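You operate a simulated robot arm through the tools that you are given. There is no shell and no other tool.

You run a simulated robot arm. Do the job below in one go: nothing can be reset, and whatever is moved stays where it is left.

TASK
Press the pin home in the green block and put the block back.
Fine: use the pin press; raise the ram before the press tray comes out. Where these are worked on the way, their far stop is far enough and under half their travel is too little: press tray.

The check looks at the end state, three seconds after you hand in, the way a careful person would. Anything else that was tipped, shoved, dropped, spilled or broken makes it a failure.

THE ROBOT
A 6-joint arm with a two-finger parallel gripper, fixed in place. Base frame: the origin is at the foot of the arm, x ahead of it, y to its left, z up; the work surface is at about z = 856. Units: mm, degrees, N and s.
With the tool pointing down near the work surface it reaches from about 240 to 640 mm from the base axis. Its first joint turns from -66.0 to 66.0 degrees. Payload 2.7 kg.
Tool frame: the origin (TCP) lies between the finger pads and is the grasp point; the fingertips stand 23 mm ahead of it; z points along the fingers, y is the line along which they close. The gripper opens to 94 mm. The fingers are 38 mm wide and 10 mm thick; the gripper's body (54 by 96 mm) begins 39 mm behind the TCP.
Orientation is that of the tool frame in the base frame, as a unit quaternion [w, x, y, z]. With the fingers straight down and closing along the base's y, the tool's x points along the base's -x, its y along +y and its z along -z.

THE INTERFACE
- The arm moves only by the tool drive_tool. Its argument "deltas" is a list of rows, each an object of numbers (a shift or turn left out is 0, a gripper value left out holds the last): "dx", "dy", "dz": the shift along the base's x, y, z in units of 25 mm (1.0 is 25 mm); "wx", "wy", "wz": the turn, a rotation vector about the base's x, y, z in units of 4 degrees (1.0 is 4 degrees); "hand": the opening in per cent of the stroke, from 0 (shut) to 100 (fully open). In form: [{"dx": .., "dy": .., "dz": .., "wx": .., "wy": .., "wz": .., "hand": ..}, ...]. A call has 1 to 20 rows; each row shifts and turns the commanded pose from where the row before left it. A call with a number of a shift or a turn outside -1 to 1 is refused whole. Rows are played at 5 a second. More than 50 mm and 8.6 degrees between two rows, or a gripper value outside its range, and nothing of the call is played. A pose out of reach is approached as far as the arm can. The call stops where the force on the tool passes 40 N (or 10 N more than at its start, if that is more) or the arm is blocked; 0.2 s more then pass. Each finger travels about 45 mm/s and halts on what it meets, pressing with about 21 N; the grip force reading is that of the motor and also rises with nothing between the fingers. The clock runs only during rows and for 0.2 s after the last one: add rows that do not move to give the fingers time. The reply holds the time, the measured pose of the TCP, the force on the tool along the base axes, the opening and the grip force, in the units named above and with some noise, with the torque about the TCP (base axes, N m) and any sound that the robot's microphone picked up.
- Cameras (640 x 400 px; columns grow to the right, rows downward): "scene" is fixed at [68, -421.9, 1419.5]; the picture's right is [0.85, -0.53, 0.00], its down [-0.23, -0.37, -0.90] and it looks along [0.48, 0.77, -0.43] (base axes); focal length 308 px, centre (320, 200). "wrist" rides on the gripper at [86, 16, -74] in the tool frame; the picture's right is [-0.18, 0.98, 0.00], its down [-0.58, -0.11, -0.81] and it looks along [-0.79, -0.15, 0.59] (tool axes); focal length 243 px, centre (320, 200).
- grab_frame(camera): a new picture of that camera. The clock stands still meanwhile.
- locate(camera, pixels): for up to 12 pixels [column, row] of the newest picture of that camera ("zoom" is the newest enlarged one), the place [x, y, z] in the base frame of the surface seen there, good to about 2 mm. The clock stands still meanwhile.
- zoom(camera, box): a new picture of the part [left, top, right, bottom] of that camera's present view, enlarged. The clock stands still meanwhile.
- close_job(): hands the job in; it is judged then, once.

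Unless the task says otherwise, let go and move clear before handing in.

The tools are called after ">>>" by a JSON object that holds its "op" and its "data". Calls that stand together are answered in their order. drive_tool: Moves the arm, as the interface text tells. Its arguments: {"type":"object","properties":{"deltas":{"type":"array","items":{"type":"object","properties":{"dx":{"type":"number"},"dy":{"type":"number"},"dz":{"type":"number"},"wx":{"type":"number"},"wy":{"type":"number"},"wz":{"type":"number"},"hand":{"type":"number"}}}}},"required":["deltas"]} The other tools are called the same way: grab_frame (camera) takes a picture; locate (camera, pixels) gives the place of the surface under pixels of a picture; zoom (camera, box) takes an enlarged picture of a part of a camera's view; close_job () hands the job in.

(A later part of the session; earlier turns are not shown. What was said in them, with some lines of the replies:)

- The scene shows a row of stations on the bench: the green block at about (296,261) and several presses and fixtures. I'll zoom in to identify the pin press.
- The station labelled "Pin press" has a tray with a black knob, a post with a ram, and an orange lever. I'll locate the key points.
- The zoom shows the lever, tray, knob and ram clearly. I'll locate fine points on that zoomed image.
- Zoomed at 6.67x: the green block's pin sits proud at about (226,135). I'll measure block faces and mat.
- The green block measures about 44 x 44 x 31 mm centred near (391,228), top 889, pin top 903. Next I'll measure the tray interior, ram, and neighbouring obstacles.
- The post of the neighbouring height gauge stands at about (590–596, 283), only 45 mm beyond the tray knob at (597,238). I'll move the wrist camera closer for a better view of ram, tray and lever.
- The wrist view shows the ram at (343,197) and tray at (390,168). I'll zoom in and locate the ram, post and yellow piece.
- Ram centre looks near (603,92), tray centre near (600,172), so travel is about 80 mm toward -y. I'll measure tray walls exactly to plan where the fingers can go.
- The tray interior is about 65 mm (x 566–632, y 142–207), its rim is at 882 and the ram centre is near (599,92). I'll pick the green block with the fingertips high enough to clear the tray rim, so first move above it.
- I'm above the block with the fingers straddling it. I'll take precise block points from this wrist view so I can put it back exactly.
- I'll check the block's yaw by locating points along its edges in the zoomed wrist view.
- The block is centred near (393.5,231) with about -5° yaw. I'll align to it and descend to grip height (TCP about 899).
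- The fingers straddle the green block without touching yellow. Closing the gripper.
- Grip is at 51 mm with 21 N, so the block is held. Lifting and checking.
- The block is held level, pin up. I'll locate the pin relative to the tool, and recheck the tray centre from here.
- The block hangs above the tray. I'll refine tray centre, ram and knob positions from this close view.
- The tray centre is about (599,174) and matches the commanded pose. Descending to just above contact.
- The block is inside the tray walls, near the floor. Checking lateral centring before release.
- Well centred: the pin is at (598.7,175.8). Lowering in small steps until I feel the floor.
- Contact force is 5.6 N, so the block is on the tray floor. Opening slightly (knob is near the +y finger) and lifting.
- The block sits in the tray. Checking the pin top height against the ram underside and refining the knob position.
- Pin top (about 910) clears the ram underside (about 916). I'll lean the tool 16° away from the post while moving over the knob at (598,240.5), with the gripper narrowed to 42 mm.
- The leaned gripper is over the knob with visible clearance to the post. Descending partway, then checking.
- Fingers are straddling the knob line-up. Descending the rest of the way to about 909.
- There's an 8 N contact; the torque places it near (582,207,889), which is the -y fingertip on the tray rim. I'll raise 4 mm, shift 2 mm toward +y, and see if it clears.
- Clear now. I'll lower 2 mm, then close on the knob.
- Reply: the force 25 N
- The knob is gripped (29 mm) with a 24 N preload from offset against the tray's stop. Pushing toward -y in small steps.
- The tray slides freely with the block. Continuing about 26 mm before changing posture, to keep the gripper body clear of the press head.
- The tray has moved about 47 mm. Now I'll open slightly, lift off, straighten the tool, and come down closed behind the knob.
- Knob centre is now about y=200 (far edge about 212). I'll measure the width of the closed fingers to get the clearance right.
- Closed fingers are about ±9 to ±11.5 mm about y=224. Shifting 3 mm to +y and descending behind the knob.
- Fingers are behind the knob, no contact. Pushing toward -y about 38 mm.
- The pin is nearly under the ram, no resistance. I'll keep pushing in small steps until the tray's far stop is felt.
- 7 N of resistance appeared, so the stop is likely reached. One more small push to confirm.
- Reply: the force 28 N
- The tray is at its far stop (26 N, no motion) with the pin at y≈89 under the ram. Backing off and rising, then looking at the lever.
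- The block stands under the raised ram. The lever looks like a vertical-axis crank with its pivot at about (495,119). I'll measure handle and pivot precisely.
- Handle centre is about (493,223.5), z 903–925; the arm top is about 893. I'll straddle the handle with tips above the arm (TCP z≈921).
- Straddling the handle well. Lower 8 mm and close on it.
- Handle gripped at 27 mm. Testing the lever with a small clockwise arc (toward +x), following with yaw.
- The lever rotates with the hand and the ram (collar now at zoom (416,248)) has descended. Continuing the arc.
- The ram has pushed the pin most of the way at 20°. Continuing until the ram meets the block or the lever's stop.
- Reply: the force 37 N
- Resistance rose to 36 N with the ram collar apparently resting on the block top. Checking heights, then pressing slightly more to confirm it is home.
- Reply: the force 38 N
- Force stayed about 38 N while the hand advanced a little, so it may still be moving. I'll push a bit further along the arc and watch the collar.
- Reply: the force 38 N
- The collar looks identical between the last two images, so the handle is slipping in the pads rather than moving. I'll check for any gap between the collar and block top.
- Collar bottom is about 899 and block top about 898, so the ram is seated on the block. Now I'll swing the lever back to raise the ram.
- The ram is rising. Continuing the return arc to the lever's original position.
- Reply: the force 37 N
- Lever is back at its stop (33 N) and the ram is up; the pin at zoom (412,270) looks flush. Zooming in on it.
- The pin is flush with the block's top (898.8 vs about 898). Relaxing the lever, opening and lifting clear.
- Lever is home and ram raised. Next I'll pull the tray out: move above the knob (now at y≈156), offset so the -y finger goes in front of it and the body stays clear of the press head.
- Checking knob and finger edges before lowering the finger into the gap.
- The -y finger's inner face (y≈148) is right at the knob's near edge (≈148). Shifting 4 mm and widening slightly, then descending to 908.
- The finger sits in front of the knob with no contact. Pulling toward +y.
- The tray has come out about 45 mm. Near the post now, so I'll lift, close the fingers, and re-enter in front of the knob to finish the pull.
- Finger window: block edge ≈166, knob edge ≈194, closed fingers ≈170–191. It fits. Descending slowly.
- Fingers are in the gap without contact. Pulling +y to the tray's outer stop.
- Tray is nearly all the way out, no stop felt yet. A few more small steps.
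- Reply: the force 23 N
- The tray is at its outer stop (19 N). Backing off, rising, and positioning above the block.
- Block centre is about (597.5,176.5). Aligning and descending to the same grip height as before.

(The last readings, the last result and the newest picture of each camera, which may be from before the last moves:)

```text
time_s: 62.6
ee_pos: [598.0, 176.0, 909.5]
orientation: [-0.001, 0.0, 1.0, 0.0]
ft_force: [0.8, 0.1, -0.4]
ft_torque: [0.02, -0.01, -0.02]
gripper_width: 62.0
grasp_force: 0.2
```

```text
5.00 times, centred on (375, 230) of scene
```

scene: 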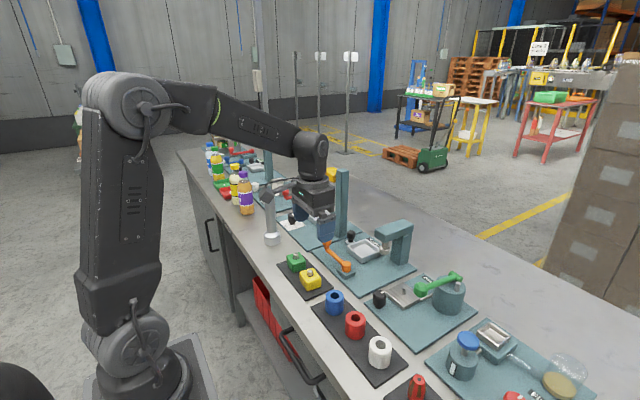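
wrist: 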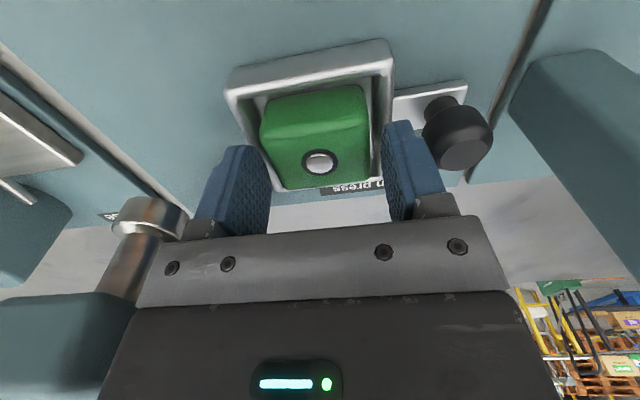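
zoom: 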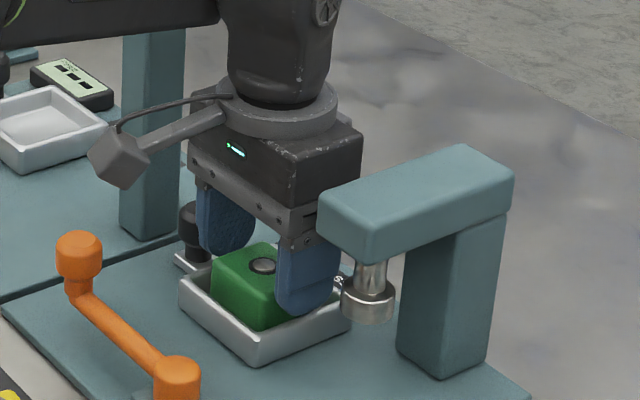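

Well aligned, no contact. Closing on the block and lifting.

>>> {"op": "drive_tool", "data": {"deltas": [{"hand": 50}, {"hand": 30}, {}, {}, {"dz": 0.2}, {"dz": 0.5}, {"dz": 1}, {"dz": 1}, {"dz": 0.9}, {}]}}

>>> {"op": "zoom", "data": {"camera": "scene", "box": [310, 170, 430, 280]}}

>>> {"op": "grab_frame", "data": {"camera": "wrist"}}

```text
time_s: 64.8
ee_pos: [598.9, 177.0, 999.2]
orientation: [0.0, 0.0, 1.0, 0.0]
ft_force: [-0.1, 0.1, -0.8]
ft_torque: [-0.01, -0.01, 0.01]
gripper_width: 51.4
grasp_force: 20.6
```

```text
3.64 times, centred on (370, 225) of scene
```

zoom: 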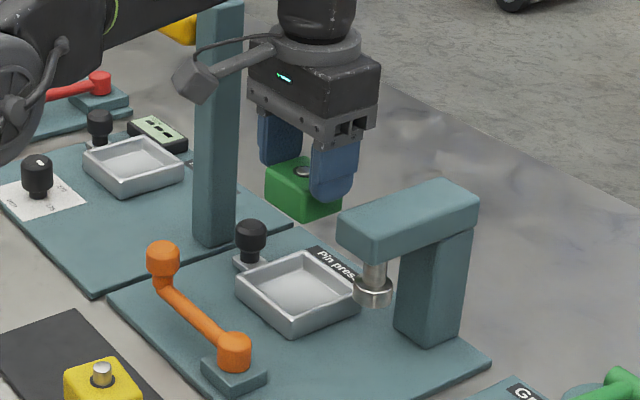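

```text
taken
```

wrist: 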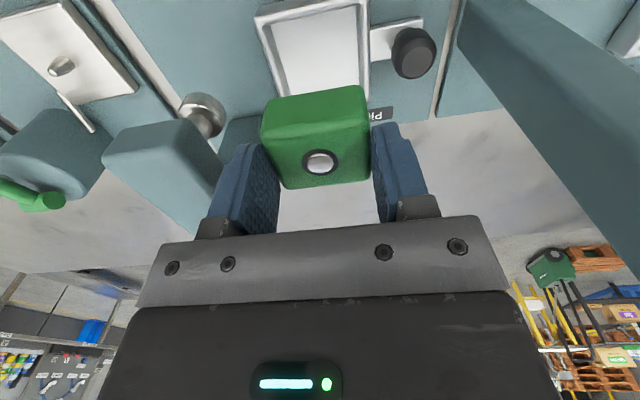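

Block is held, tray empty and out. Checking the pin's offset from the TCP, then carrying back to the mat.

>>> {"op": "locate", "data": {"camera": "wrist", "pixels": [[320, 162], [315, 160], [325, 165]]}}

>>> {"op": "drive_tool", "data": {"deltas": [{"dx": -1, "dy": 0.25}, {"dx": -1, "dy": 0.25}, {"dx": -1, "dy": 0.25}, {"dx": -1, "dy": 0.25}, {"dx": -1, "dy": 0.25}, {"dx": -1, "dy": 0.25}, {"dx": -1, "dy": 0.25}, {"dx": -1, "dy": 0.25}, {"dx": -0.16, "dy": 0.16, "wz": -0.65}, {"wz": -0.6, "dz": -0.5}, {"dz": -0.6}, {}]}}

>>> {"op": "grab_frame", "data": {"camera": "wrist"}}

>>> {"op": "zoom", "data": {"camera": "scene", "box": [250, 190, 370, 300]}}

```text
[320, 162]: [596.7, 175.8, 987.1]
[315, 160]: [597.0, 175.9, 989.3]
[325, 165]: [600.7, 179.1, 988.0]
```

```text
time_s: 67.4
ee_pos: [394.5, 228.4, 973.0]
orientation: [0.0, 0.044, 0.999, 0.0]
ft_force: [-0.4, 0.2, -1.5]
ft_torque: [0.0, 0.04, 0.01]
gripper_width: 51.3
grasp_force: 20.9
```

```text
taken
```

wrist: 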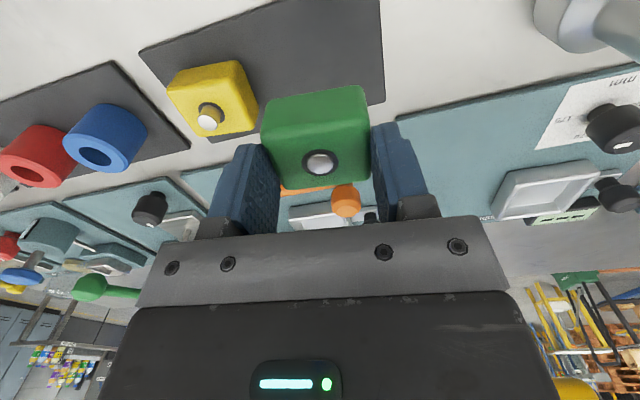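

```text
3.64 times, centred on (310, 245) of scene
```

zoom: 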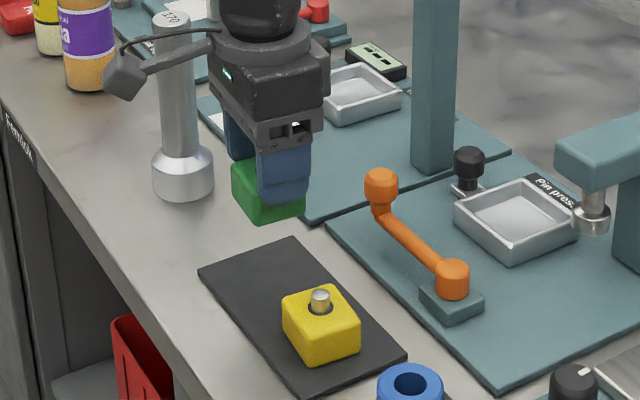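

Over the original spot. Descending toward the mat, slowing near contact (TCP ≈ 900).

>>> {"op": "drive_tool", "data": {"deltas": [{"dz": -0.8}, {"dz": -0.9}, {"dz": -0.6}, {"dz": -0.4}, {"dz": -0.1}, {}]}}

>>> {"op": "zoom", "data": {"camera": "scene", "box": [260, 220, 350, 300]}}

>>> {"op": "grab_frame", "data": {"camera": "wrist"}}

```text
time_s: 68.8
ee_pos: [393.8, 228.2, 901.9]
orientation: [0.001, 0.044, 0.999, 0.0]
ft_force: [0.6, -0.6, -1.4]
ft_torque: [0.02, -0.03, -0.03]
gripper_width: 51.2
grasp_force: 21.0
```

```text
5.00 times, centred on (305, 260) of scene
```

zoom: 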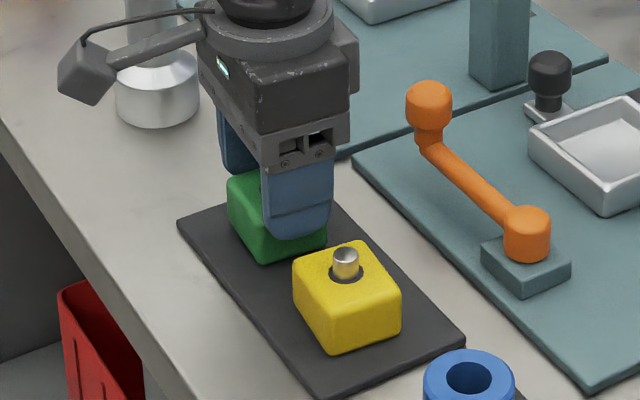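

```text
taken
```

wrist: 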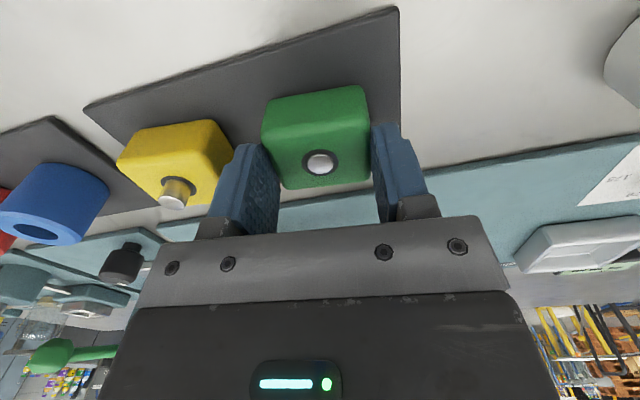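

The view matches the original grip picture (mat corner at (397,8) both times). Lowering in small steps to feel the mat.

>>> {"op": "drive_tool", "data": {"deltas": [{"dz": -0.04}, {"dz": -0.03}, {}]}}

>>> {"op": "drive_tool", "data": {"deltas": [{"dz": -0.04}, {}]}}

```text
time_s: 69.6
ee_pos: [394.5, 229.0, 901.3]
orientation: [0.0, 0.043, 0.999, 0.0]
ft_force: [-2.1, -0.7, 6.5]
ft_torque: [0.01, 0.09, 0.04]
gripper_width: 51.1
grasp_force: 21.5
```

```text
time_s: 70.2
ee_pos: [395.5, 229.2, 901.1]
orientation: [0.001, 0.043, 0.999, 0.001]
ft_force: [-4.2, -1.3, 17.1]
ft_torque: [-0.07, 0.08, 0.0]
gripper_width: 51.7
grasp_force: 21.0
```

The block is on the mat (17 N contact). Relaxing slightly, opening to 70 mm as in the original approach, and lifting clear.

>>> {"op": "drive_tool", "data": {"deltas": [{"dz": 0.04}, {"hand": 74}, {"hand": 74}, {}, {"dz": 0.4}, {"dz": 0.8}, {"dz": 1}, {"dz": 1}, {"dz": 1}, {"dz": 1, "wz": 0.6}, {"dz": 1, "wz": 0.65}, {}]}}

>>> {"op": "grab_frame", "data": {"camera": "wrist"}}

>>> {"op": "grab_frame", "data": {"camera": "scene"}}

>>> {"op": "zoom", "data": {"camera": "scene", "box": [260, 220, 350, 300]}}

```text
time_s: 72.8
ee_pos: [394.3, 230.6, 1056.4]
orientation: [0.0, 0.0, 1.0, 0.0]
ft_force: [0.2, 0.3, 0.5]
ft_torque: [0.02, 0.0, 0.02]
gripper_width: 69.7
grasp_force: 0.0
```

```text
taken
```

wrist: 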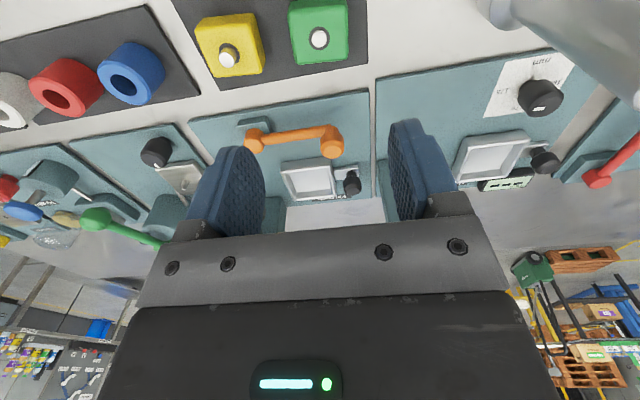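

```text
taken
```

scene: 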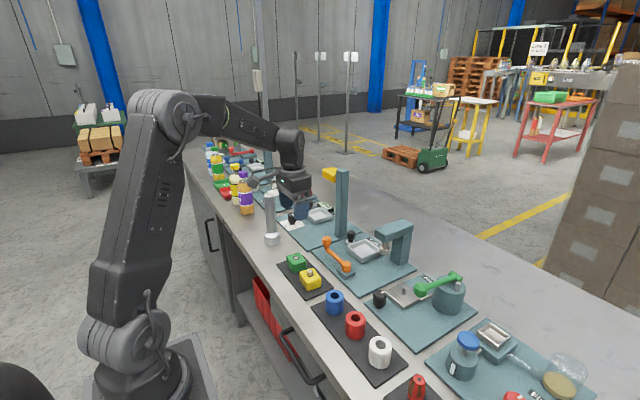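

```text
5.00 times, centred on (305, 260) of scene
```

zoom: 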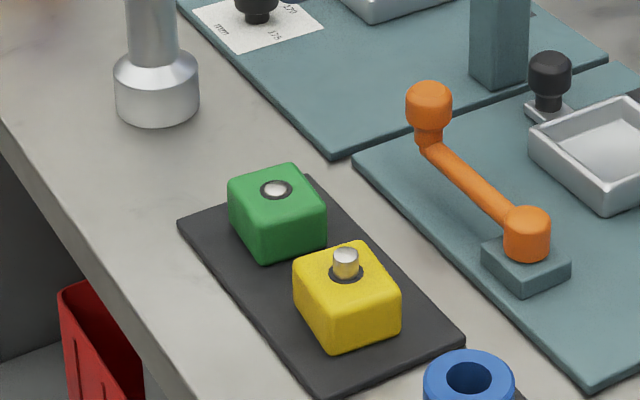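

The green block is back on its mat beside yellow, with its pin flush. One last close look at pin and ram/tray/lever state.

>>> {"op": "zoom", "data": {"camera": "scene", "box": [280, 245, 315, 275]}}

>>> {"op": "locate", "data": {"camera": "zoom", "pixels": [[300, 160], [330, 160], [290, 210], [260, 160], [310, 140]]}}

>>> {"op": "zoom", "data": {"camera": "scene", "box": [310, 210, 430, 300]}}

>>> {"op": "locate", "data": {"camera": "wrist", "pixels": [[320, 38], [297, 55], [343, 50], [320, 55], [306, 30]]}}

```text
13.33 times, centred on (298, 260) of scene
```

zoom: 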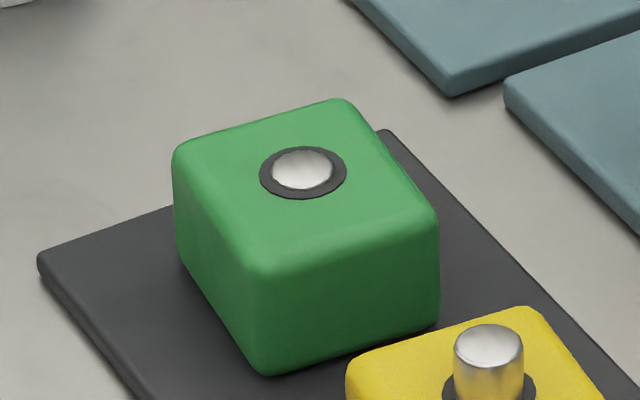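

```text
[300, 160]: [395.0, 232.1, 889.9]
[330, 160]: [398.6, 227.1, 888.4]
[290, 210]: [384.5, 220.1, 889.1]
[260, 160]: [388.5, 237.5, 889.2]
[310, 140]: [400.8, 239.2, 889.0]
```

```text
4.44 times, centred on (370, 255) of scene
```

zoom: 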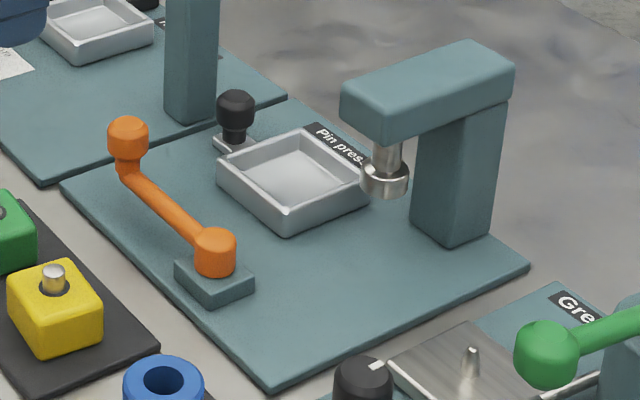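

```text
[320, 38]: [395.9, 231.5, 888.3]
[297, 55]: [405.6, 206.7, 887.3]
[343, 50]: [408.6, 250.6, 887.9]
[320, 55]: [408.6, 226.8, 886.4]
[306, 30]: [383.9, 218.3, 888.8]
```

The pin top (about 889) is level with the block top. The block is at (394,231), its original spot, and the press is back as I found it: tray out, ram up, lever home. The gripper is open and clear, so I'm handing in.

>>> {"op": "close_job", "data": {}}

```text
The job is handed in.
```

The green block's pin is pressed home and the block is back at its original spot on the mat. The job is handed in; I haven't seen a verdict.

- **Pin:** it started about 14 mm proud of the block. After pressing, the pin and block tops measure level at about z = 889, within the camera's 2 mm accuracy.
- **Press:** I pushed the tray in until it met its far stop. I pressed until the ram sat on the block, then raised the ram before pulling the tray back to its outer stop. The lever, ram and tray are back where they started.
- **Block position:** it measures about (394, 231), matching where I picked it up.
- **Surroundings:** one fingertip touched the tray rim at about 8 N while I reached for the tray knob. I backed off at once. In the last pictures the yellow block and the rest of the bench look undisturbed.
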